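You operate a simulated robot arm through the tools that you are given. There is no shell and no other tool. Be economical: measure what you need, move in short steps, check, and stop when the job is done.

You run a simulated robot arm. Do the job below in one go: nothing can be reset, and whatever is moved stays where it is left.

Task
Bring the boat of beads up to the card's figure with the trickler.
Fine: boat on the pan, spout out, wind the orange wheel, at most 1 G over; spout parked, none spilt.

The check looks at the end state, three seconds after you hand in, the way a careful person would. Anything else that was tipped, shoved, dropped, spilled or broken makes it a failure.

Robot
A 7-joint arm with a two-finger parallel gripper, fixed in place. Base frame: the origin is at the foot of the arm, x ahead of it, y to its left, z up; the work surface is at about z = 850. Readings come in mm, degrees, newtons and seconds.
Its first joint turns from -166.0 to 166.0 degrees. Payload 4.4 kg.
Tool frame: the origin (TCP) lies between the finger pads and is the grasp point; the fingertips stand 23 mm ahead of it; z points along the fingers, y is the line along which they close. Largest opening 94 mm; finger width 38, thickness 10; the body of the gripper, 54 by 96 mm, starts 39 mm behind the TCP.
Orientation is told as [roll, pitch, yaw] about the base's x, y, z axes, in that order, counted from this pose: with the fingers straight down and closing along the base's y, the tool's x points along the base's -x, its y along +y and its z along -z.

Tools
- The arm moves only by the tool jog_arm. Its argument "commands" is a list of rows, each an object of numbers (a shift or turn left out is 0, a gripper value left out holds the last): "wx", "wy", "wz": the turn, a rotation vector about the tool's x, y, z in units of 8 degrees (1.0 is 8 degrees); "x", "y", "z": the shift along the tool's x, y, z in units of 30 mm (1.0 is 30 mm); "claw": the gripper command, from -1 (shut) to 1 (fully open), values between in proportion. In form: [{"wx": .., "wy": .., "wz": .., "x": .., "y": .., "z": .., "claw": ..}, ...]. A call has 1 to 10 rows; each row shifts and turns the commanded pose from where the row before left it, along the tool's axes as they then stand. A call with a number of a shift or a turn outside -1 to 1 is refused whole. Each row takes 0.2 s and may step no farther than 50 mm and 8.6 degrees from the row before; otherwise, or with a gripper value out of range, the whole call is refused. Where a pose cannot be reached the arm comes as near as it can. A force on the tool above 90 N (or 10 N above the force at the start of the call, whichever is more), or a blocked arm, ends the call early, and 0.2 s more pass. The fingers move at their own pace (about 72 mm/s each) and stop on an object; they squeeze with about 43 N. The grip force told is the motor's: it shows also when the fingers shut on nothing. Time passes only in rows, and 0.2 s behind the last, so rows that do not move let the fingers close. The reply holds the time, the measured pose of the TCP, the force on the tool along the base axes, the opening and the grip force, in the units named above and with some noise.
- Cameras (640 x 400 px; columns grow to the right, rows downward): "scene" is fixed at [218.3, 648.3, 1489.2]; the picture's right is [-0.91, -0.40, 0.00], its down [-0.28, 0.63, -0.72] and it looks along [0.29, -0.66, -0.69] (base axes); focal length 214 px, centre (320, 200). "wrist" rides on the gripper at [87, 16, -74] in the tool frame; the picture's right is [-0.18, 0.98, 0.00], its down [-0.58, -0.11, -0.81] and it looks along [-0.79, -0.15, 0.59] (tool axes); focal length 243 px, centre (320, 200). There is no depth. A picture from a camera that has moved, and an enlarged one, comes with that camera's place and axes in the base frame and with its lens.
- capture(camera): a new picture of that camera. No time passes.
- zoom(camera, box): a new picture of the part [left, top, right, bottom] of that camera's present view, enlarged. No time passes.
- job_done(): hands the job in; it is judged then, once.

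Work in short steps. Places have to be worked out from the pictures, the camera data and where the tool is seen: move nearer, look again, correct. Check each grasp and each placing, and mend what went wrong. You have 120 turns and 76 pictures in all, those below and enlarged ones among them. Open the gripper and draw the arm clear of the work before you hand the job in, unless the task says otherwise; then end with one line.

The tools are called after ">>>" as a command line: name --argument value ..., lists and objects as JSON in quotes. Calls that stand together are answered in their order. jog_arm: Moves the arm, as the interface text tells. Its arguments: {"type":"object","properties":{"commands":{"type":"array"}},"required":["commands"]} The other tools are called the same way: capture (camera) takes a picture; zoom (camera, box) takes an enlarged picture of a part of a camera's view; job_done () hands the job in.

At the start:

```text
time_s: 0.0
position: [504.6, 331.3, 1358.1]
tool_rot: [0.1, 0.0, 0.0]
contact_force: [-0.5, 0.0, -0.9]
finger_gap: 93.9
finger_force: 0.0
```

scene: 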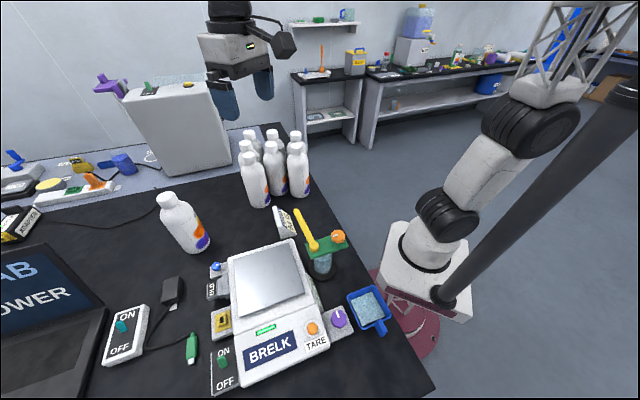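
wrist: 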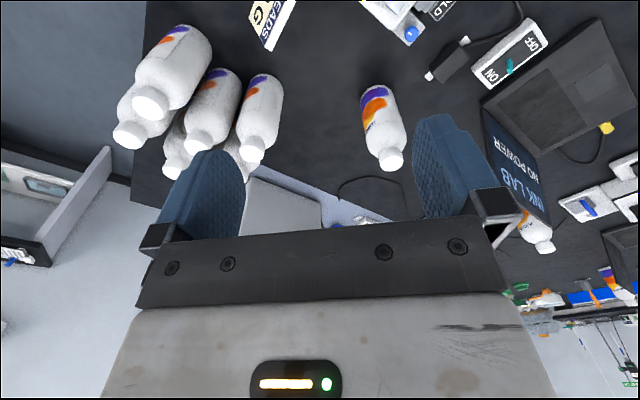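

The scene shows the balance, a trickler with an orange wheel, and a blue boat. I zoom in on the details first.

>>> zoom --camera "scene" --box '[200, 200, 400, 325]'

>>> zoom --camera "scene" --box '[80, 260, 304, 400]'

>>> zoom --camera "scene" --box '[260, 190, 356, 250]'

```text
3.20 times, centred on (300, 262) of scene
camera zoom: at [218.3, 648.3, 1489.2], right [-0.91, -0.4, 0.0], down [-0.28, 0.63, -0.72], along [0.29, -0.66, -0.69], focal length 686 px, centre (384, 0)
```

zoom: 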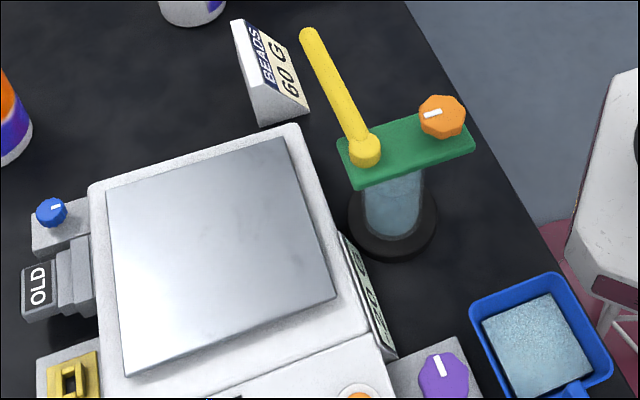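

```text
2.86 times, centred on (192, 330) of scene
camera zoom: at [218.3, 648.3, 1489.2], right [-0.91, -0.4, 0.0], down [-0.28, 0.63, -0.72], along [0.29, -0.66, -0.69], focal length 613 px, centre (686, -171)
```

zoom: 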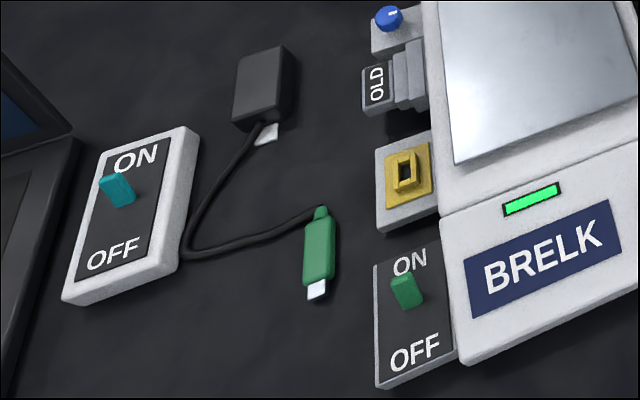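

```text
6.67 times, centred on (308, 220) of scene
camera zoom: at [218.3, 648.3, 1489.2], right [-0.91, -0.4, 0.0], down [-0.28, 0.63, -0.72], along [0.29, -0.66, -0.69], focal length 1430 px, centre (400, 67)
```

zoom: 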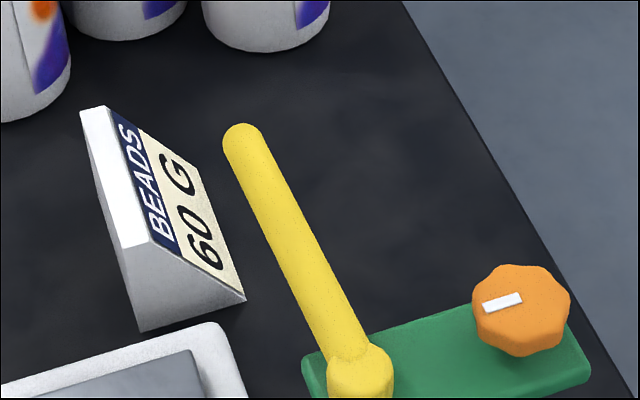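

Power light is green. The card reads 60 G, and the display faces toward the robot. I move back to view the work area from the wrist.

>>> jog_arm --commands '[{"x": 1, "z": 0.4}, {"x": 1, "z": 0.4}, {"x": 1, "z": 0.4}, {"x": 1, "z": 0.4}, {"x": 1, "z": 0.4}, {"x": 1, "z": 0.4}, {"x": 1, "z": 0.4}, {"x": 1, "z": 0.4}, {"x": 1, "z": 0.4}, {"x": 0}]'

>>> capture --camera "wrist"

```text
time_s: 2.2
position: [232.9, 331.8, 1248.8]
tool_rot: [-0.1, 0.0, -0.1]
contact_force: [0.9, -0.3, 0.6]
finger_gap: 94.0
finger_force: 0.1
```

```text
70 pictures are left
camera wrist: at [146.3, 348.8, 1324.0], right [0.19, 0.98, 0.0], down [0.58, -0.11, 0.81], along [0.79, -0.15, -0.59], focal length 243 px, centre (320, 200)
```

wrist: 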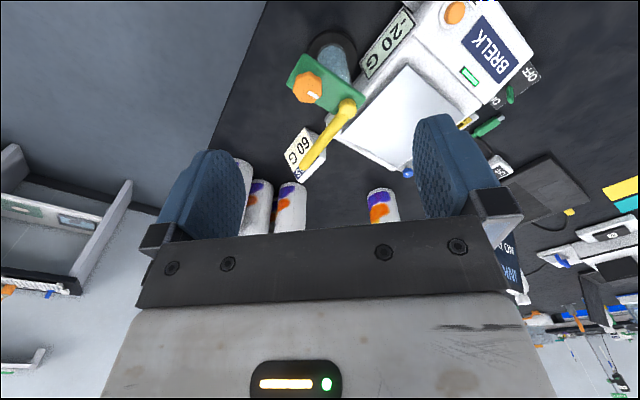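

The display reads -20 G with an empty pan, so it seems tared to the empty boat. I zoom for detail.

>>> zoom --camera "wrist" --box '[270, 0, 430, 100]'

>>> zoom --camera "wrist" --box '[270, 70, 430, 190]'

>>> zoom --camera "scene" --box '[200, 250, 400, 375]'

```text
4.00 times, centred on (350, 50) of wrist
camera zoom: at [146.3, 348.8, 1324.0], right [0.19, 0.98, 0.0], down [0.58, -0.11, 0.81], along [0.79, -0.15, -0.59], focal length 970 px, centre (200, 800)
```

zoom: 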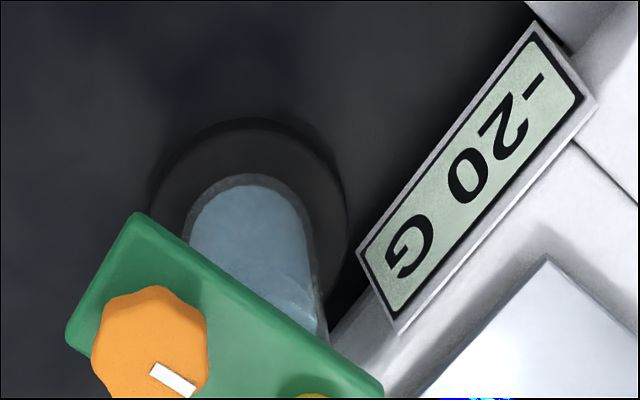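

```text
3.33 times, centred on (350, 130) of wrist
camera zoom: at [146.3, 348.8, 1324.0], right [0.19, 0.98, 0.0], down [0.58, -0.11, 0.81], along [0.79, -0.15, -0.59], focal length 809 px, centre (220, 433)
```

zoom: 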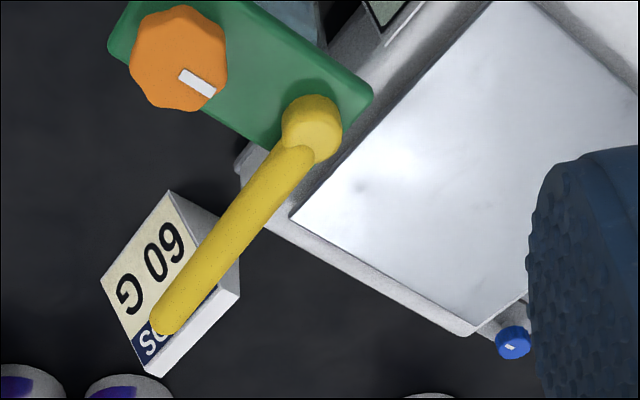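

```text
3.20 times, centred on (300, 312) of scene
camera zoom: at [218.3, 648.3, 1489.2], right [-0.91, -0.4, 0.0], down [-0.28, 0.63, -0.72], along [0.29, -0.66, -0.69], focal length 686 px, centre (384, -160)
```

zoom: 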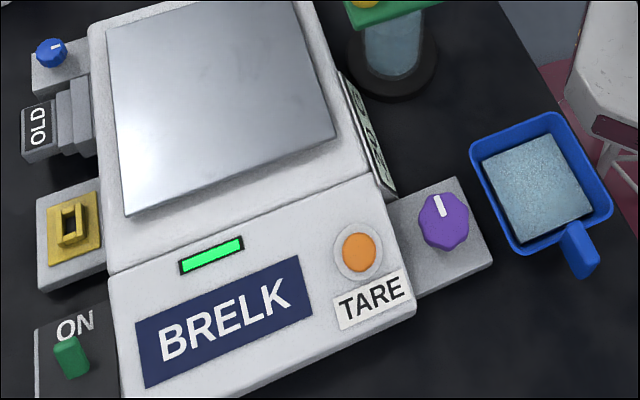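

Triangulation: hub ≈ (367,350,995), spout tip ≈ (469,259), pan centre ≈ (466,447,928) and boat ≈ (187,393), with its handle pointing to (-x,+y). I move above the boat handle with yaw -45° and look.

>>> jog_arm --commands '[{"x": 0.735, "y": 0.83, "z": 0.8}, {"x": 0.735, "y": 0.83, "z": 0.8}, {"x": 0.735, "y": 0.83, "z": 0.8}, {"x": 0.735, "y": 0.83, "z": 0.8}, {"wz": 0.94}, {"wz": 0.94}, {"wz": 0.94}, {"wz": 0.94}, {"wz": 0.94}, {"wz": 0.925}]'

>>> capture --camera "wrist"

```text
time_s: 4.4
position: [145.8, 430.3, 1152.6]
tool_rot: [0.0, 0.0, -45.1]
contact_force: [0.3, 0.1, 0.1]
finger_gap: 93.9
finger_force: 0.2
```

```text
66 pictures are left
camera wrist: at [96.1, 503.1, 1227.1], right [0.83, 0.56, 0.0], down [0.33, -0.49, 0.81], along [0.45, -0.67, -0.59], focal length 243 px, centre (320, 200)
```

wrist: 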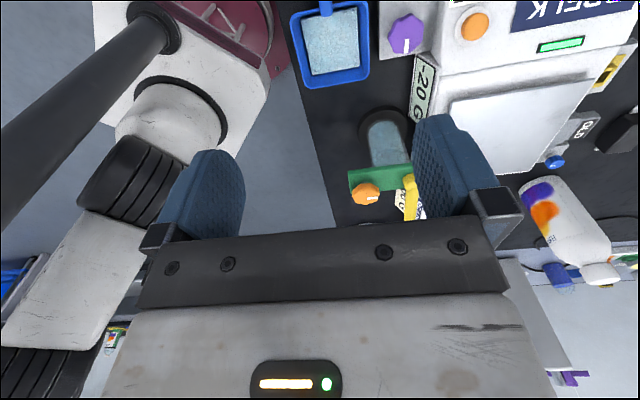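

The boat is at the image top. I zoom in.

>>> zoom --camera "wrist" --box '[270, 0, 430, 100]'

>>> zoom --camera "scene" --box '[330, 275, 410, 345]'

```text
4.00 times, centred on (350, 50) of wrist
camera zoom: at [96.1, 503.1, 1227.1], right [0.83, 0.56, 0.0], down [0.33, -0.49, 0.81], along [0.45, -0.67, -0.59], focal length 970 px, centre (200, 800)
```

zoom: 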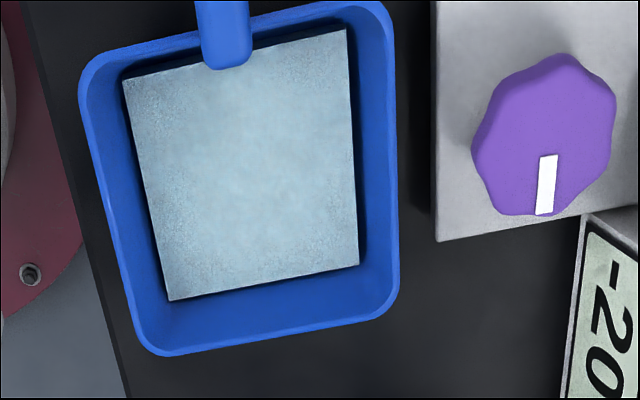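

```text
5.71 times, centred on (370, 310) of scene
camera zoom: at [218.3, 648.3, 1489.2], right [-0.91, -0.4, 0.0], down [-0.28, 0.63, -0.72], along [0.29, -0.66, -0.69], focal length 1226 px, centre (34, -429)
```

zoom: 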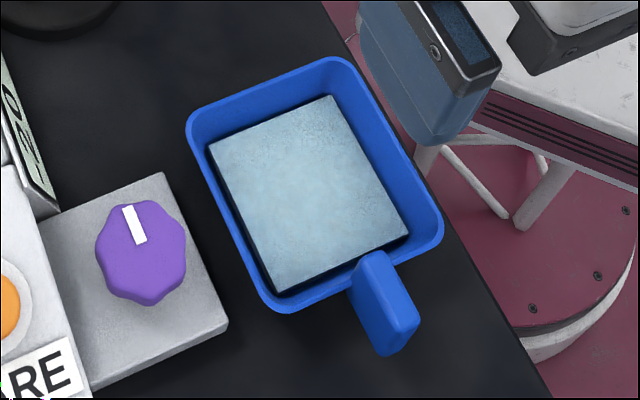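

Handle grasp point is judged at ≈ (141,442), with its top at z ≈ 908. I descend to z ≈ 962 above it and look.

>>> jog_arm --commands '[{"x": 0.41, "y": 0.16, "z": 0.9}, {"z": 0.9}, {"z": 0.9}, {"z": 0.9}, {"z": 0.9}, {"z": 0.9}, {"z": 0.9}, {}]'

>>> capture --camera "wrist"

>>> zoom --camera "scene" --box '[330, 250, 430, 350]'

```text
time_s: 6.2
position: [140.9, 441.8, 961.8]
tool_rot: [0.0, 0.0, -45.1]
contact_force: [-0.3, -0.2, -0.1]
finger_gap: 94.0
finger_force: 0.0
```

```text
63 pictures are left
camera wrist: at [90.9, 513.9, 1037.2], right [0.83, 0.56, 0.0], down [0.33, -0.49, 0.81], along [0.46, -0.67, -0.59], focal length 243 px, centre (320, 200)
```

wrist: 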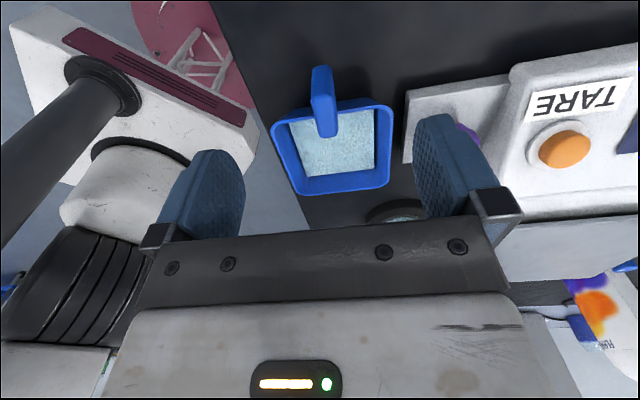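

```text
4.00 times, centred on (380, 300) of scene
camera zoom: at [218.3, 648.3, 1489.2], right [-0.91, -0.4, 0.0], down [-0.28, 0.63, -0.72], along [0.29, -0.66, -0.69], focal length 858 px, centre (80, -200)
```

zoom: 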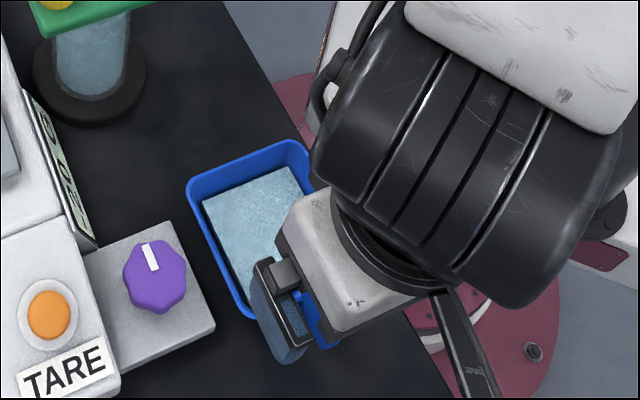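

Handle is centred between the fingers. I part-close the gripper to about 40 mm and descend to z ≈ 899.

>>> jog_arm --commands '[{"claw": -0.15}, {"claw": -0.15}, {"z": 0.7}, {"z": 0.7}, {"z": 0.7}, {}]'

>>> capture --camera "wrist"

```text
time_s: 7.6
position: [141.9, 441.6, 899.9]
tool_rot: [0.2, -0.1, -45.0]
contact_force: [0.1, 0.3, 1.9]
finger_gap: 40.1
finger_force: 0.1
```

```text
61 pictures are left
camera wrist: at [91.6, 515.5, 975.4], right [0.83, 0.56, 0.0], down [0.33, -0.49, 0.81], along [0.46, -0.67, -0.59], focal length 243 px, centre (320, 200)
```

wrist: 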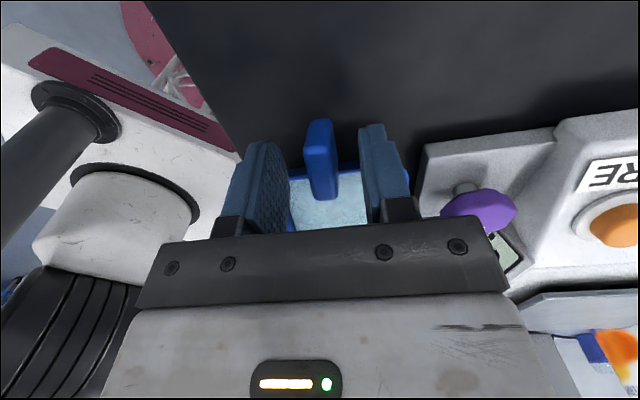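

Handle sits between the fingers. I close.

>>> jog_arm --commands '[{"claw": -0.6}, {"claw": -1}, {"claw": -1}, {"claw": -1}]'

>>> zoom --camera "wrist" --box '[220, 80, 420, 240]'

```text
time_s: 8.6
position: [141.1, 442.4, 900.1]
tool_rot: [0.0, -0.1, -45.1]
contact_force: [-0.9, 0.0, 5.4]
finger_gap: 12.6
finger_force: 43.5
```

```text
2.50 times, centred on (320, 160) of wrist
camera zoom: at [91.6, 515.3, 974.9], right [0.83, 0.56, 0.0], down [0.33, -0.49, 0.81], along [0.46, -0.67, -0.59], focal length 606 px, centre (320, 300)
```

zoom: 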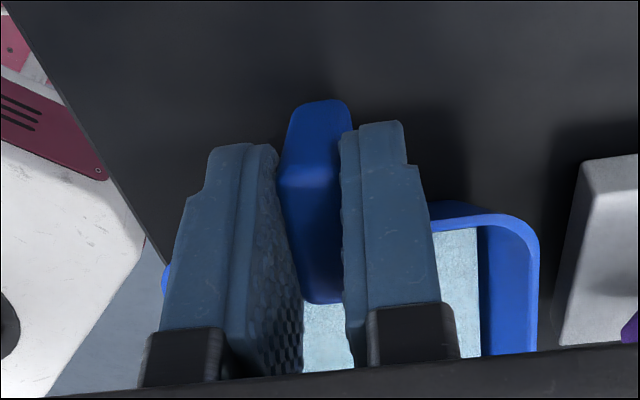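

Gripped with a 12.6 mm gap. I lift gently and check.

>>> jog_arm --commands '[{"z": -0.3}, {"z": -0.4}, {"z": -0.5}, {}]'

>>> capture --camera "scene"

```text
time_s: 9.6
position: [143.1, 432.9, 923.6]
tool_rot: [-1.2, -0.6, -45.6]
contact_force: [0.2, -0.5, -1.0]
finger_gap: 12.6
finger_force: 43.0
```

```text
59 pictures are left
```

scene: 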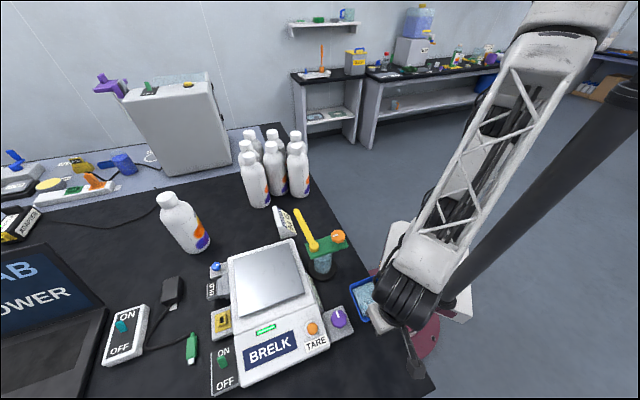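

The pose deviated slightly (y 433 against the commanded 442). I let it settle and re-read.

>>> jog_arm --commands '[{}, {}]'

>>> capture --camera "wrist"

```text
time_s: 10.2
position: [143.5, 434.5, 923.5]
tool_rot: [-1.1, -0.7, -45.5]
contact_force: [0.3, 0.1, -0.6]
finger_gap: 12.8
finger_force: 43.0
```

```text
58 pictures are left
camera wrist: at [94.5, 509.6, 997.0], right [0.83, 0.56, -0.02], down [0.33, -0.47, 0.82], along [0.45, -0.68, -0.58], focal length 243 px, centre (320, 200)
```

wrist: 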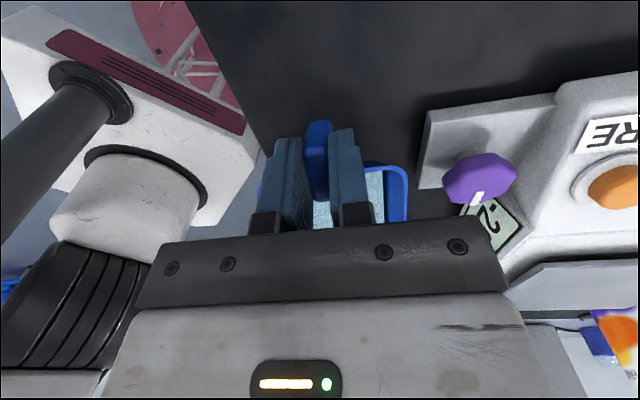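

Boat is held and level. I lift straight up to z ≈ 1085.

>>> jog_arm --commands '[{"z": -0.3}, {"z": -0.6}, {"z": -0.7}, {"z": -0.7}, {"z": -0.7}, {"z": -0.7}, {"z": -0.7}, {"z": -0.6}, {"z": -0.3}, {}]'

>>> zoom --camera "scene" --box '[300, 180, 460, 340]'

```text
time_s: 12.4
position: [138.4, 441.4, 1094.3]
tool_rot: [-0.1, 0.0, -45.1]
contact_force: [0.7, -0.3, -0.1]
finger_gap: 12.5
finger_force: 43.2
```

```text
2.50 times, centred on (380, 260) of scene
camera zoom: at [218.3, 648.3, 1489.2], right [-0.91, -0.4, 0.0], down [-0.28, 0.63, -0.72], along [0.29, -0.66, -0.69], focal length 536 px, centre (170, 50)
```

zoom: 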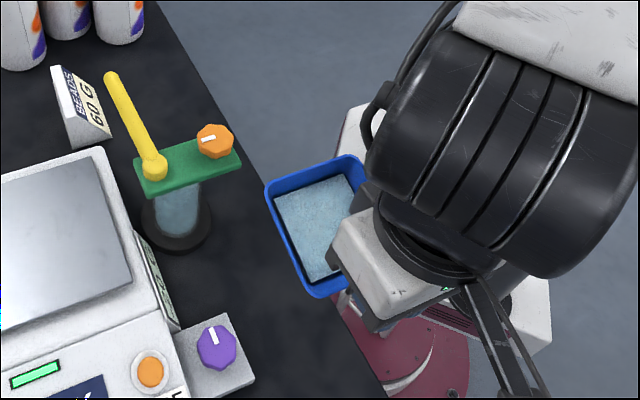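

Boat is level and held. I translate over the pan.

>>> jog_arm --commands '[{"y": 0.4, "x": -0.277}, {"y": 0.8, "x": -0.554}, {"y": 0.9, "x": -0.624}, {"y": 0.9, "x": -0.624}, {"y": 0.9, "x": -0.624}, {"y": 0.9, "x": -0.624}, {"y": 0.9, "x": -0.624}, {"y": 0.9, "x": -0.624}, {"y": 0.8, "x": -0.554}, {"y": 0.44, "x": -0.305}]'

>>> capture --camera "scene"

>>> capture --camera "wrist"

```text
time_s: 14.6
position: [423.5, 492.4, 1095.5]
tool_rot: [0.0, 0.0, -45.1]
contact_force: [0.1, -0.5, -1.6]
finger_gap: 12.5
finger_force: 43.4
```

```text
56 pictures are left
```

scene: 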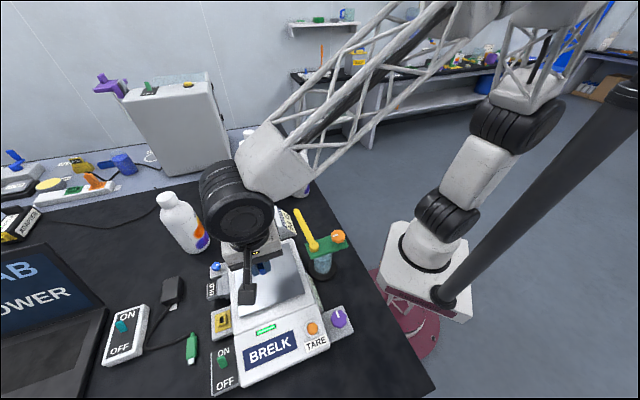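

```text
55 pictures are left
camera wrist: at [373.5, 566.0, 1170.0], right [0.83, 0.56, 0.0], down [0.33, -0.49, 0.81], along [0.46, -0.67, -0.59], focal length 243 px, centre (320, 200)
```

wrist: 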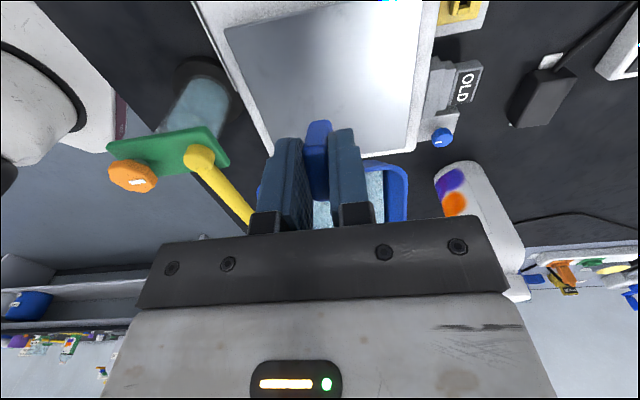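

Over the pan. I descend to about 9 mm above contact.

>>> jog_arm --commands '[{"z": 0.4, "x": 0.07, "y": -0.07}, {"z": 0.7}, {"z": 0.7}, {"z": 0.7}, {"z": 0.6}, {"z": 0.2}, {}]'

>>> capture --camera "wrist"

>>> zoom --camera "scene" --box '[200, 200, 360, 340]'

```text
time_s: 16.2
position: [419.6, 493.9, 997.1]
tool_rot: [0.0, 0.0, -45.2]
contact_force: [0.5, 0.3, -0.6]
finger_gap: 12.7
finger_force: 42.9
```

```text
54 pictures are left
camera wrist: at [370.0, 566.6, 1072.6], right [0.83, 0.56, 0.0], down [0.33, -0.49, 0.81], along [0.46, -0.67, -0.59], focal length 243 px, centre (320, 200)
```

wrist: 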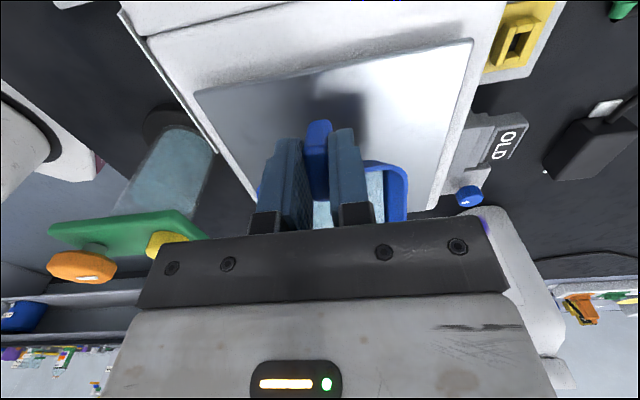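

```text
2.86 times, centred on (280, 270) of scene
camera zoom: at [218.3, 648.3, 1489.2], right [-0.91, -0.4, 0.0], down [-0.28, 0.63, -0.72], along [0.29, -0.66, -0.69], focal length 613 px, centre (434, 0)
```

zoom: 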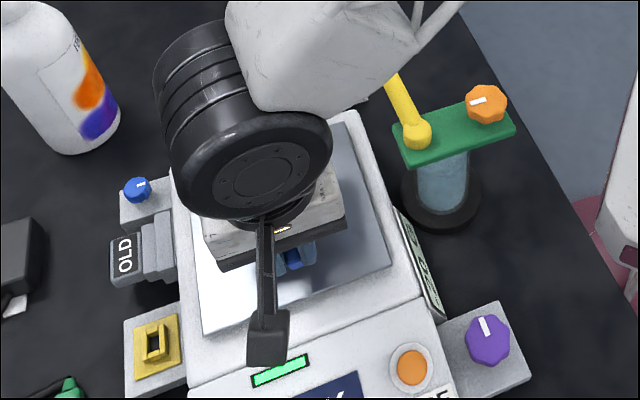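

Clear. I lower slowly to the pan while watching the force.

>>> jog_arm --commands '[{"z": 0.2}, {"z": 0.15}, {"z": 0.1}, {}]'

```text
time_s: 17.2
position: [419.7, 494.3, 983.1]
tool_rot: [0.0, 0.0, -45.1]
contact_force: [-0.1, -0.1, -0.9]
finger_gap: 12.5
finger_force: 42.9
```

>>> jog_arm --commands '[{"z": 0.07}, {"z": 0.07}, {}]'

>>> zoom --camera "wrist" --box '[220, 80, 420, 240]'

```text
time_s: 18.0
position: [420.3, 493.1, 978.7]
tool_rot: [0.0, -0.1, -45.1]
contact_force: [0.1, 0.8, -0.6]
finger_gap: 12.3
finger_force: 43.2
```

```text
2.50 times, centred on (320, 160) of wrist
camera zoom: at [369.9, 565.8, 1053.8], right [0.83, 0.56, 0.0], down [0.33, -0.49, 0.81], along [0.46, -0.67, -0.59], focal length 606 px, centre (320, 300)
```

zoom: 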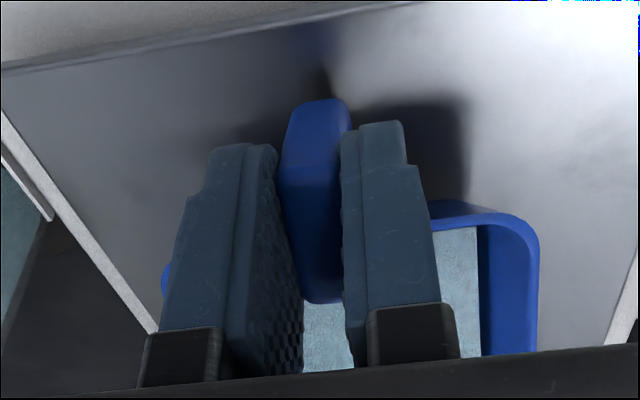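

No contact yet. I continue down in 2 mm steps.

>>> jog_arm --commands '[{"z": 0.06}, {"z": 0.06}, {}]'

```text
time_s: 18.8
position: [419.8, 492.8, 976.0]
tool_rot: [0.1, 0.0, -45.1]
contact_force: [-0.8, -0.7, 6.3]
finger_gap: 12.4
finger_force: 42.8
```

Contact (6 N). I release by part-opening, and read.

>>> jog_arm --commands '[{"z": -0.03}, {"claw": -0.6}, {"claw": -0.15}, {"claw": -0.15}, {}]'

>>> jog_arm --commands '[{"z": -0.3}, {"z": -0.7}, {"z": -0.9}, {"z": -0.9}, {"z": -0.9}, {"z": -0.5}]'

>>> capture --camera "wrist"

```text
time_s: 20.0
position: [419.9, 493.0, 975.9]
tool_rot: [0.0, -0.1, -45.1]
contact_force: [0.1, -0.1, 0.5]
finger_gap: 40.0
finger_force: 0.2
```

```text
time_s: 21.4
position: [419.3, 494.2, 1101.5]
tool_rot: [0.0, 0.0, -45.1]
contact_force: [0.5, 0.7, -0.2]
finger_gap: 39.9
finger_force: 0.1
```

```text
51 pictures are left
camera wrist: at [369.6, 566.5, 1176.8], right [0.83, 0.56, 0.0], down [0.33, -0.49, 0.81], along [0.46, -0.67, -0.59], focal length 243 px, centre (320, 200)
```

wrist: 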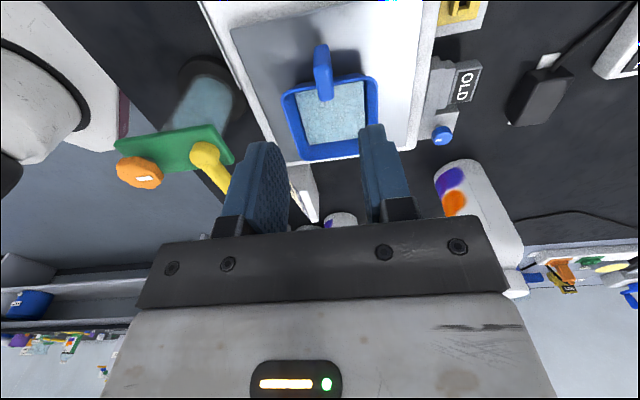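

Boat sits at ≈ (470,446) on the pan, which is the spot the spout reaches when swung 90° out. I move above the spout (radius ~80 from the hub) to inspect it.

>>> jog_arm --commands '[{"x": -0.805, "y": -0.75}, {"x": -0.805, "y": -0.75}, {"x": -0.805, "y": -0.75}, {"x": -0.805, "y": -0.75}, {"x": -0.805, "y": -0.75}, {"x": -0.805, "y": -0.75}, {}]'

>>> capture --camera "wrist"

>>> zoom --camera "scene" --box '[210, 190, 370, 320]'

```text
time_s: 23.0
position: [425.3, 293.3, 1103.6]
tool_rot: [0.0, 0.0, -45.1]
contact_force: [-0.2, 0.0, -0.1]
finger_gap: 40.2
finger_force: 0.1
```

```text
50 pictures are left
camera wrist: at [374.5, 366.6, 1178.4], right [0.83, 0.56, 0.0], down [0.33, -0.49, 0.81], along [0.46, -0.67, -0.59], focal length 243 px, centre (320, 200)
```

wrist: 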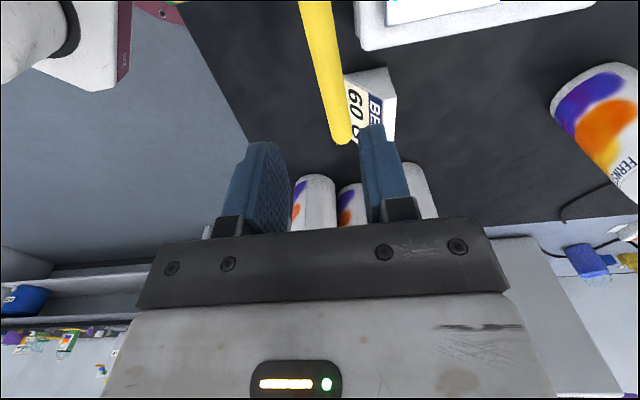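

```text
3.08 times, centred on (290, 255) of scene
camera zoom: at [218.3, 648.3, 1489.2], right [-0.91, -0.4, 0.0], down [-0.28, 0.63, -0.72], along [0.29, -0.66, -0.69], focal length 660 px, centre (412, 31)
```

zoom: 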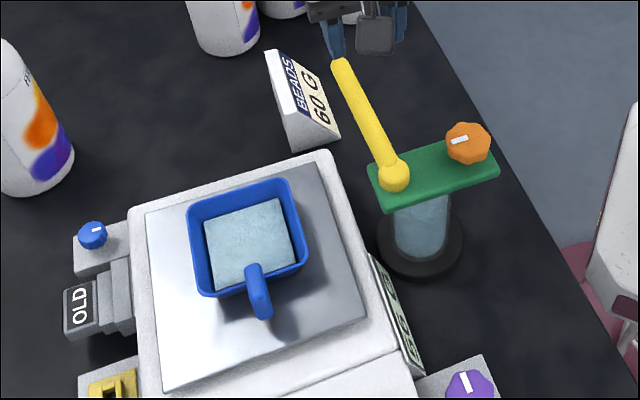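

Spout line passes about 7 mm off to +tool y. I shift and descend to straddle it at z ≈ 1012.

>>> jog_arm --commands '[{"y": 0.23}, {"z": 0.8}, {"z": 0.8}, {"z": 0.8}, {"z": 0.4}, {"z": 0.2}, {}]'

>>> capture --camera "wrist"

>>> zoom --camera "scene" --box '[250, 180, 370, 280]'

```text
time_s: 24.6
position: [431.2, 298.9, 1012.7]
tool_rot: [0.0, 0.0, -45.2]
contact_force: [-0.3, 0.3, -0.9]
finger_gap: 40.0
finger_force: 0.1
```

```text
48 pictures are left
camera wrist: at [381.3, 371.9, 1087.8], right [0.83, 0.56, 0.0], down [0.33, -0.49, 0.81], along [0.46, -0.67, -0.59], focal length 243 px, centre (320, 200)
```

wrist: 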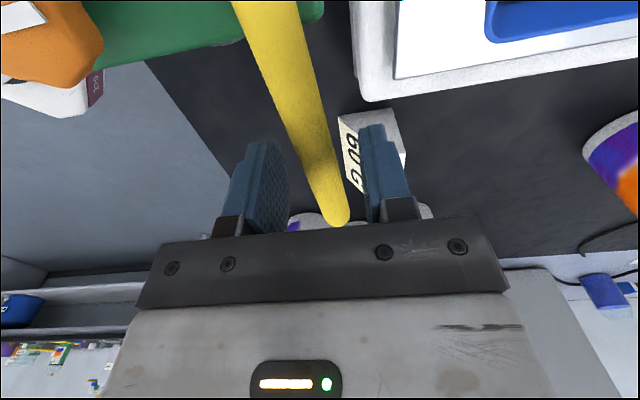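

```text
4.00 times, centred on (310, 230) of scene
camera zoom: at [218.3, 648.3, 1489.2], right [-0.91, -0.4, 0.0], down [-0.28, 0.63, -0.72], along [0.29, -0.66, -0.69], focal length 858 px, centre (360, 80)
```

zoom: 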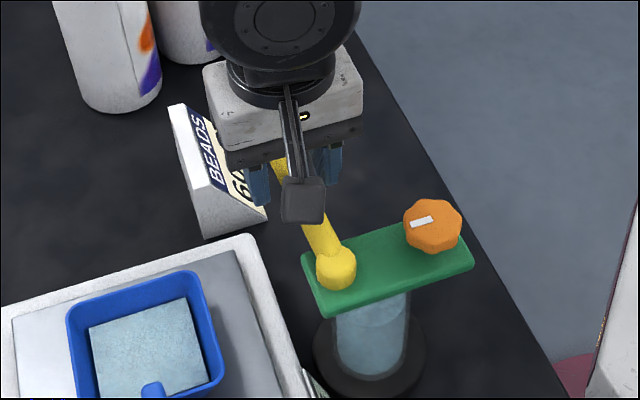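

Straddle looks right. I sweep the spout about the hub in an arc, first 48°.

>>> jog_arm --commands '[{"wz": -1, "y": 0.387, "x": 0.06}, {"wz": -1, "y": 0.387, "x": 0.06}, {"wz": -1, "y": 0.387, "x": 0.06}, {"wz": -1, "y": 0.387, "x": 0.06}, {"wz": -1, "y": 0.387, "x": 0.06}, {"wz": -1, "y": 0.387, "x": 0.06}, {}]'

>>> capture --camera "scene"

>>> capture --camera "wrist"

```text
time_s: 26.2
position: [449.9, 364.2, 1011.2]
tool_rot: [0.0, -0.1, 3.0]
contact_force: [-1.0, -0.3, -0.6]
finger_gap: 40.0
finger_force: 0.1
```

```text
46 pictures are left
```

scene: 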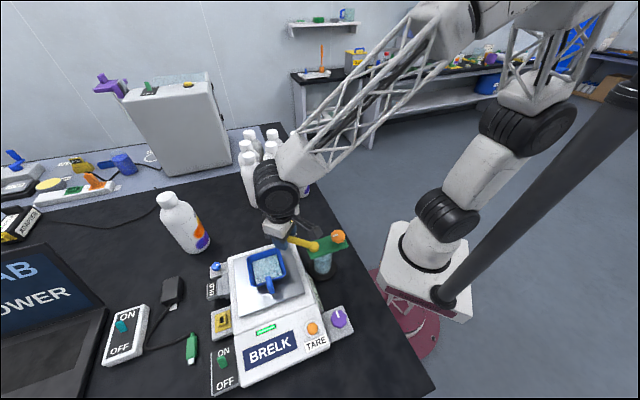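

```text
45 pictures are left
camera wrist: at [362.4, 377.1, 1087.2], right [0.13, 0.99, 0.0], down [0.59, -0.08, 0.81], along [0.8, -0.11, -0.59], focal length 243 px, centre (320, 200)
```

wrist: 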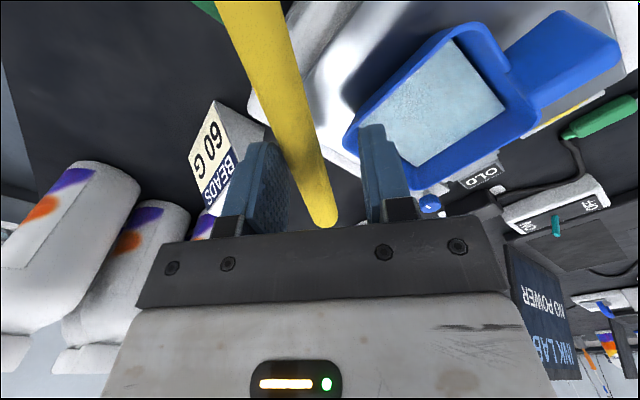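

Working. I continue 40° more.

>>> jog_arm --commands '[{"wz": -1, "y": 0.387, "x": 0.06}, {"wz": -1, "y": 0.387, "x": 0.06}, {"wz": -1, "y": 0.387, "x": 0.06}, {"wz": -1, "y": 0.387, "x": 0.06}, {"wz": -1, "y": 0.387, "x": 0.06}, {}]'

>>> capture --camera "wrist"

>>> zoom --camera "scene" --box '[220, 210, 360, 310]'

```text
time_s: 27.6
position: [422.3, 417.4, 1012.1]
tool_rot: [0.0, 0.0, 43.0]
contact_force: [-0.1, -1.8, 1.1]
finger_gap: 40.4
finger_force: 0.3
```

```text
44 pictures are left
camera wrist: at [349.3, 369.8, 1087.5], right [-0.54, 0.84, 0.0], down [0.5, 0.32, 0.81], along [0.68, 0.43, -0.59], focal length 243 px, centre (320, 200)
```

wrist: 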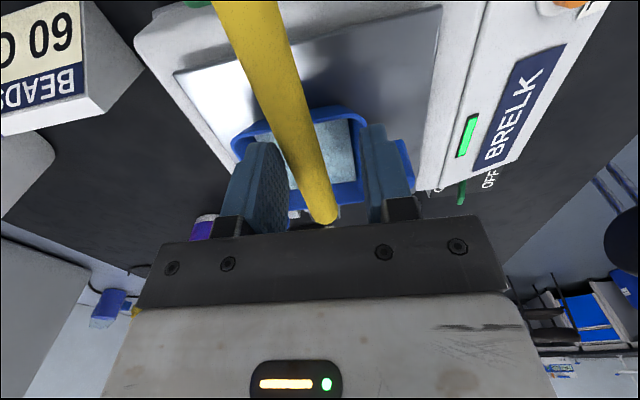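

```text
4.00 times, centred on (290, 260) of scene
camera zoom: at [218.3, 648.3, 1489.2], right [-0.91, -0.4, 0.0], down [-0.28, 0.63, -0.72], along [0.29, -0.66, -0.69], focal length 858 px, centre (440, -40)
```

zoom: 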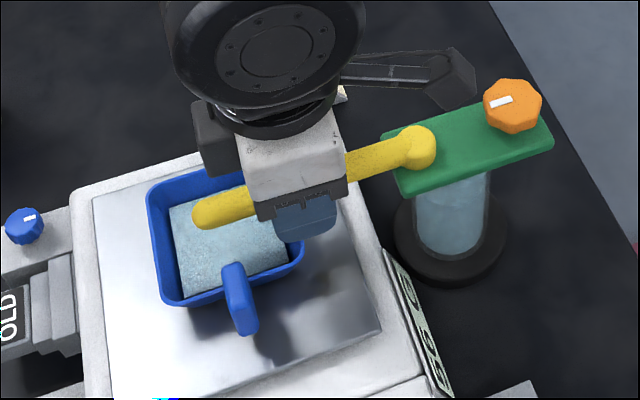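

Spout tip is at ≈ (468,449), above the boat centre. I rise clear and read the display via a scene zoom.

>>> jog_arm --commands '[{"z": -0.5}, {"z": -0.8}, {"z": -0.8}, {"z": -0.6}, {}]'

>>> zoom --camera "scene" --box '[302, 262, 342, 312]'

>>> zoom --camera "scene" --box '[220, 210, 360, 310]'

```text
time_s: 28.8
position: [424.0, 417.1, 1093.1]
tool_rot: [-0.1, 0.0, 42.9]
contact_force: [0.7, -0.7, 0.3]
finger_gap: 39.9
finger_force: 0.0
```

```text
8.00 times, centred on (322, 287) of scene
camera zoom: at [218.3, 648.3, 1489.2], right [-0.91, -0.4, 0.0], down [-0.28, 0.63, -0.72], along [0.29, -0.66, -0.69], focal length 1716 px, centre (304, -496)
```

zoom: 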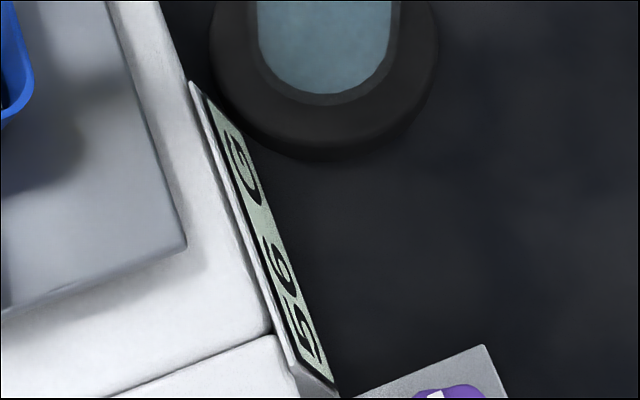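

```text
4.00 times, centred on (290, 260) of scene
camera zoom: at [218.3, 648.3, 1489.2], right [-0.91, -0.4, 0.0], down [-0.28, 0.63, -0.72], along [0.29, -0.66, -0.69], focal length 858 px, centre (440, -40)
```

zoom: 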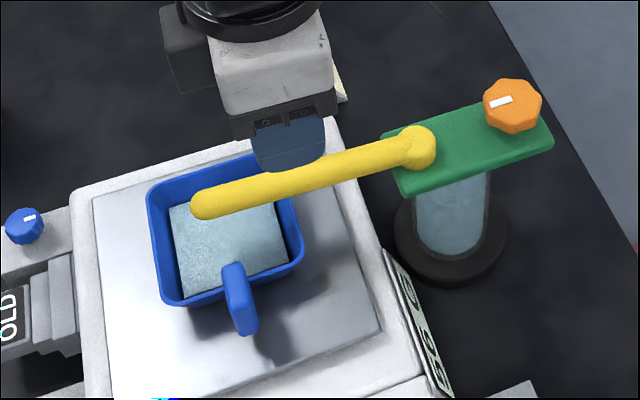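

The display reads 56 G; 60 is needed. I move above the wheel at ≈ (317,299).

>>> jog_arm --commands '[{"x": 0.88, "y": -0.075}, {"x": 0.88, "y": -0.075}, {"x": 0.88, "y": -0.075}, {"x": 0.88, "y": -0.075}, {"x": 0.88, "y": -0.075}, {"x": 0.88, "y": -0.075}, {"claw": 0.6}, {}]'

>>> capture --camera "wrist"

>>> zoom --camera "scene" --box '[280, 190, 380, 270]'

```text
time_s: 30.6
position: [316.3, 299.4, 1093.2]
tool_rot: [0.0, 0.0, 42.9]
contact_force: [0.0, -0.7, 0.4]
finger_gap: 75.1
finger_force: 0.0
```

```text
40 pictures are left
camera wrist: at [241.4, 252.7, 1168.0], right [-0.53, 0.84, 0.0], down [0.5, 0.32, 0.81], along [0.68, 0.43, -0.59], focal length 243 px, centre (320, 200)
```

wrist: 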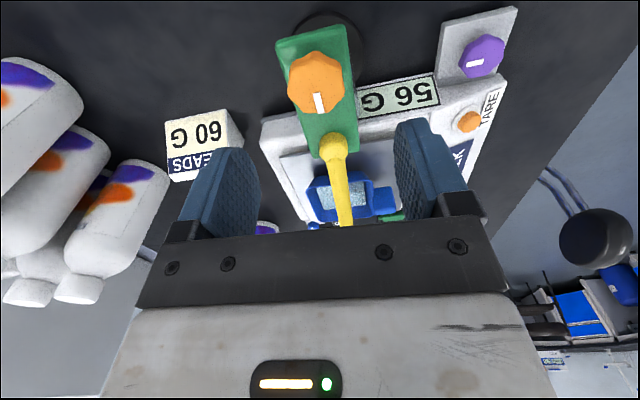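

```text
5.00 times, centred on (330, 230) of scene
camera zoom: at [218.3, 648.3, 1489.2], right [-0.91, -0.4, 0.0], down [-0.28, 0.63, -0.72], along [0.29, -0.66, -0.69], focal length 1072 px, centre (270, 50)
```

zoom: 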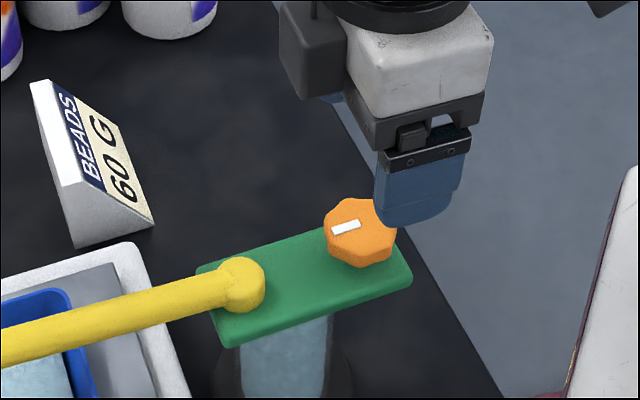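

Display 56 G and the wheel are visible; wheel is at (318,298), about 37 mm wide. I descend around it.

>>> jog_arm --commands '[{"y": -0.08, "z": 0.5}, {"z": 0.8}, {"z": 0.7}, {"z": 0.5}, {"z": 0.2}, {}]'

>>> capture --camera "wrist"

>>> zoom --camera "scene" --box '[290, 200, 370, 260]'

```text
time_s: 32.0
position: [319.1, 297.0, 1012.9]
tool_rot: [-0.1, 0.0, 42.8]
contact_force: [-1.1, 0.3, -0.3]
finger_gap: 75.3
finger_force: 0.1
```

```text
38 pictures are left
camera wrist: at [244.2, 250.4, 1087.2], right [-0.53, 0.84, 0.0], down [0.5, 0.32, 0.81], along [0.68, 0.43, -0.59], focal length 243 px, centre (320, 200)
```

wrist: 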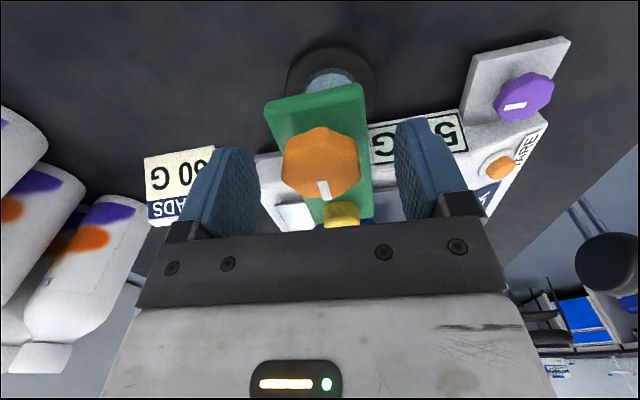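

```text
6.67 times, centred on (330, 230) of scene
camera zoom: at [218.3, 648.3, 1489.2], right [-0.91, -0.4, 0.0], down [-0.28, 0.63, -0.72], along [0.29, -0.66, -0.69], focal length 1430 px, centre (253, 0)
```

zoom: 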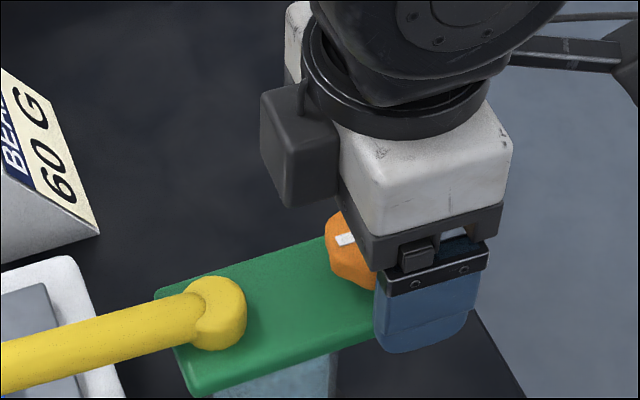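

Wheel top is ≈ 997. I go 6 mm lower, then close on the wheel.

>>> jog_arm --commands '[{"z": 0.2}, {"claw": 0.2}, {"claw": -0.3}, {"claw": -1}, {"claw": -1}, {"claw": -1}]'

>>> capture --camera "wrist"

```text
time_s: 33.4
position: [319.2, 296.2, 1005.8]
tool_rot: [-0.1, 0.0, 42.9]
contact_force: [2.3, -2.8, -0.6]
finger_gap: 38.8
finger_force: 42.7
```

```text
36 pictures are left
camera wrist: at [243.8, 250.4, 1081.0], right [-0.53, 0.84, 0.0], down [0.5, 0.32, 0.81], along [0.68, 0.43, -0.59], focal length 243 px, centre (320, 200)
```

wrist: 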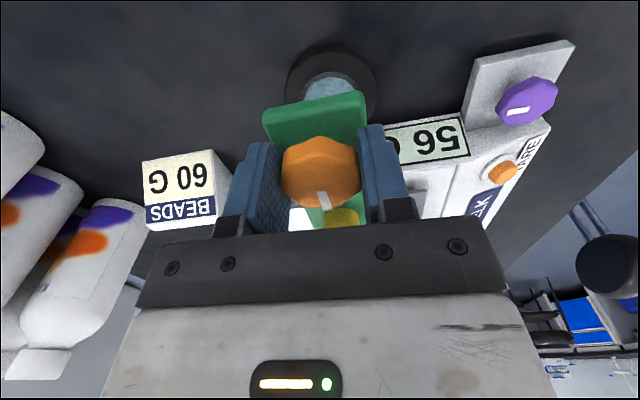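

Wheel is gripped and the display visible. I try a small clockwise turn (16°).

>>> jog_arm --commands '[{"wz": 1}, {"wz": 1}, {}, {}]'

>>> capture --camera "wrist"

```text
time_s: 34.4
position: [318.3, 297.6, 1006.5]
tool_rot: [0.0, -0.1, 26.9]
contact_force: [3.5, 4.2, 0.0]
finger_gap: 38.7
finger_force: 43.0
```

```text
35 pictures are left
camera wrist: at [233.4, 272.7, 1081.1], right [-0.28, 0.96, 0.0], down [0.57, 0.17, 0.81], along [0.77, 0.23, -0.59], focal length 243 px, centre (320, 200)
```

wrist: 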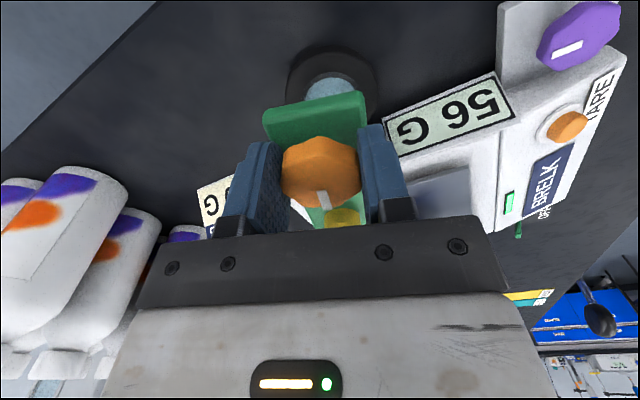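

The plate and hub look unchanged relative to the gripper, so the whole trickler may have rotated. I check.

>>> zoom --camera "scene" --box '[220, 200, 380, 310]'

```text
3.64 times, centred on (300, 255) of scene
camera zoom: at [218.3, 648.3, 1489.2], right [-0.91, -0.4, 0.0], down [-0.28, 0.63, -0.72], along [0.29, -0.66, -0.69], focal length 780 px, centre (393, 0)
```

zoom: 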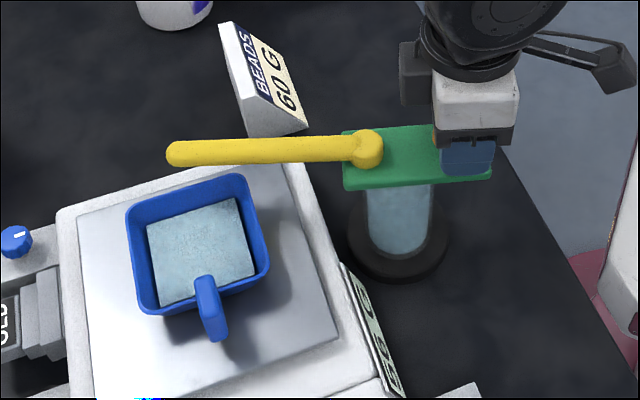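

CW only dragged the whole stand about 16°, so the spout now lies outside the boat, while the wheel itself did not turn. I release the wheel and grip the plate instead, so I can rotate the stand back without winding.

>>> jog_arm --commands '[{"claw": 0}, {"claw": 0.6}, {"claw": 0.6}, {}]'

>>> zoom --camera "wrist" --box '[220, 80, 420, 240]'

```text
time_s: 35.4
position: [318.0, 296.6, 1006.0]
tool_rot: [0.1, 0.0, 26.9]
contact_force: [0.2, -0.1, 1.1]
finger_gap: 75.2
finger_force: 0.1
```

```text
2.50 times, centred on (320, 160) of wrist
camera zoom: at [233.4, 272.6, 1081.0], right [-0.28, 0.96, 0.0], down [0.57, 0.17, 0.81], along [0.77, 0.23, -0.59], focal length 606 px, centre (320, 300)
```

zoom: 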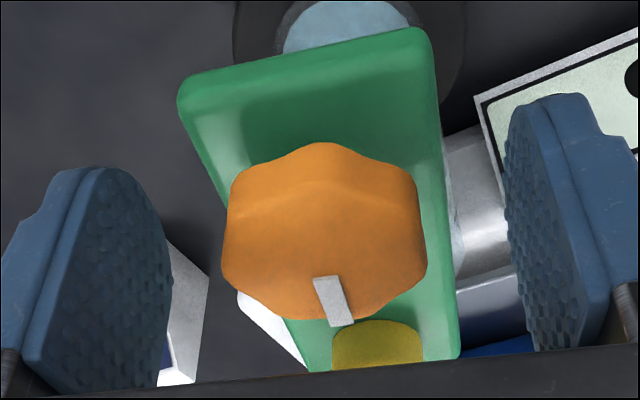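

Clear both sides. I descend to plate level and close on the plate.

>>> jog_arm --commands '[{"z": 0.4}, {"z": 0.35}, {"claw": 0.3}, {"claw": 0}, {"claw": -0.4}, {"claw": -0.4}]'

>>> zoom --camera "wrist" --box '[220, 80, 420, 240]'

```text
time_s: 36.8
position: [317.8, 297.0, 984.5]
tool_rot: [0.0, -0.1, 27.0]
contact_force: [1.8, 14.4, 0.0]
finger_gap: 52.3
finger_force: 43.1
```

```text
2.50 times, centred on (320, 160) of wrist
camera zoom: at [233.3, 273.1, 1059.2], right [-0.28, 0.96, 0.0], down [0.57, 0.17, 0.81], along [0.77, 0.23, -0.59], focal length 606 px, centre (320, 300)
```

zoom: 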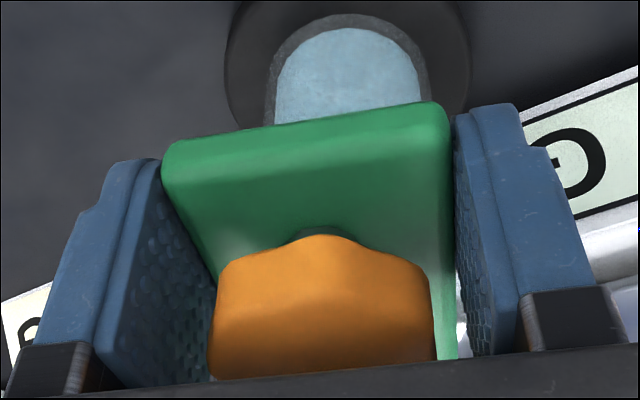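

Plate is held (52 mm). I rotate the stand back 16° CCW.

>>> jog_arm --commands '[{"wz": -0.5}, {"wz": -0.5}, {"wz": -0.5}, {"wz": -0.5}, {}]'

>>> zoom --camera "scene" --box '[220, 200, 380, 310]'

```text
time_s: 38.0
position: [319.6, 296.6, 984.6]
tool_rot: [0.0, -0.1, 43.0]
contact_force: [19.5, 2.4, 6.0]
finger_gap: 51.9
finger_force: 42.8
```

```text
3.64 times, centred on (300, 255) of scene
camera zoom: at [218.3, 648.3, 1489.2], right [-0.91, -0.4, 0.0], down [-0.28, 0.63, -0.72], along [0.29, -0.66, -0.69], focal length 780 px, centre (393, 0)
```

zoom: 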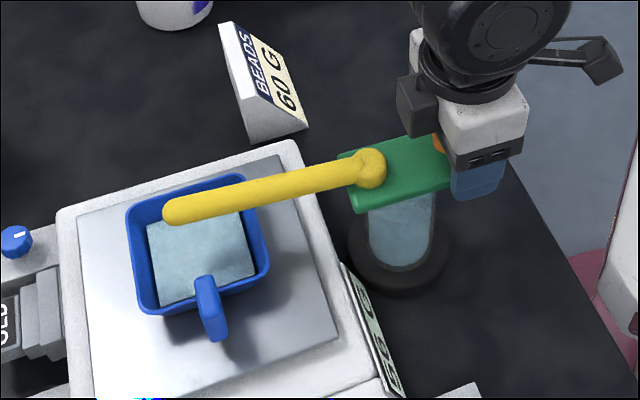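

Stand is back, with the spout tip over the boat (≈ (477,440)). I release the plate, rise to wheel level, grip the wheel and try a small CCW turn.

>>> jog_arm --commands '[{"claw": 0.2}, {"claw": 0.6}, {"claw": 0.6}, {"z": -0.35}, {"z": -0.4}, {}]'

>>> zoom --camera "wrist" --box '[220, 80, 420, 240]'

```text
time_s: 39.4
position: [317.8, 296.7, 1006.3]
tool_rot: [0.0, -0.1, 42.9]
contact_force: [-0.1, 0.3, -0.3]
finger_gap: 75.3
finger_force: 0.0
```

```text
2.50 times, centred on (320, 160) of wrist
camera zoom: at [243.5, 250.7, 1081.3], right [-0.53, 0.84, 0.0], down [0.5, 0.32, 0.81], along [0.68, 0.43, -0.59], focal length 606 px, centre (320, 300)
```

zoom: 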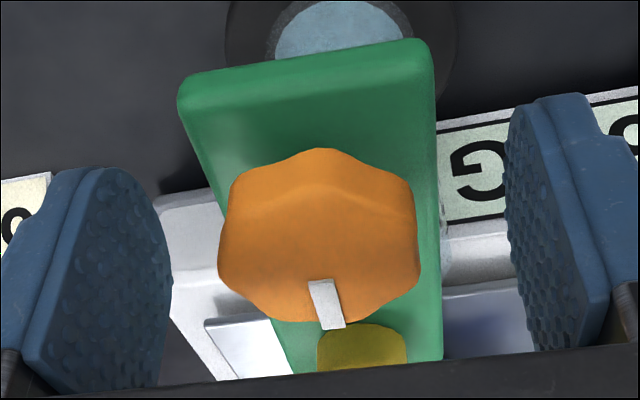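

I raise 3 mm for clearance from the plate, grip the wheel, and turn CCW 8°.

>>> jog_arm --commands '[{"z": -0.1, "claw": 0.2}, {"claw": -0.3}, {"claw": -1}, {"claw": -1}, {"claw": -1}, {"wz": -0.5}, {"wz": -0.5}, {}]'

>>> capture --camera "wrist"

```text
time_s: 41.2
position: [318.0, 297.3, 1009.5]
tool_rot: [0.1, -0.1, 51.1]
contact_force: [1.4, -12.7, 15.6]
finger_gap: 38.8
finger_force: 42.7
```

```text
29 pictures are left
camera wrist: at [250.6, 240.0, 1084.3], right [-0.65, 0.76, 0.0], down [0.45, 0.38, 0.81], along [0.61, 0.52, -0.59], focal length 243 px, centre (320, 200)
```

wrist: 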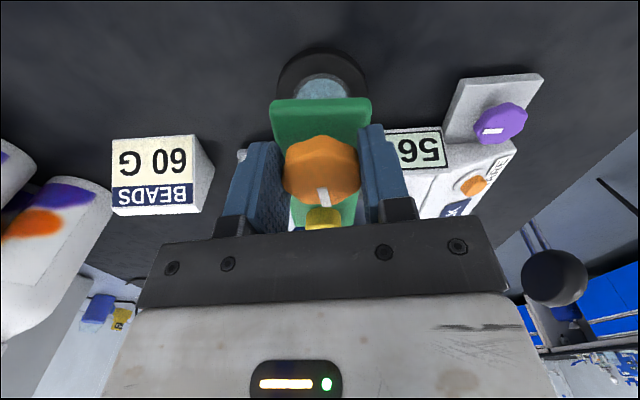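

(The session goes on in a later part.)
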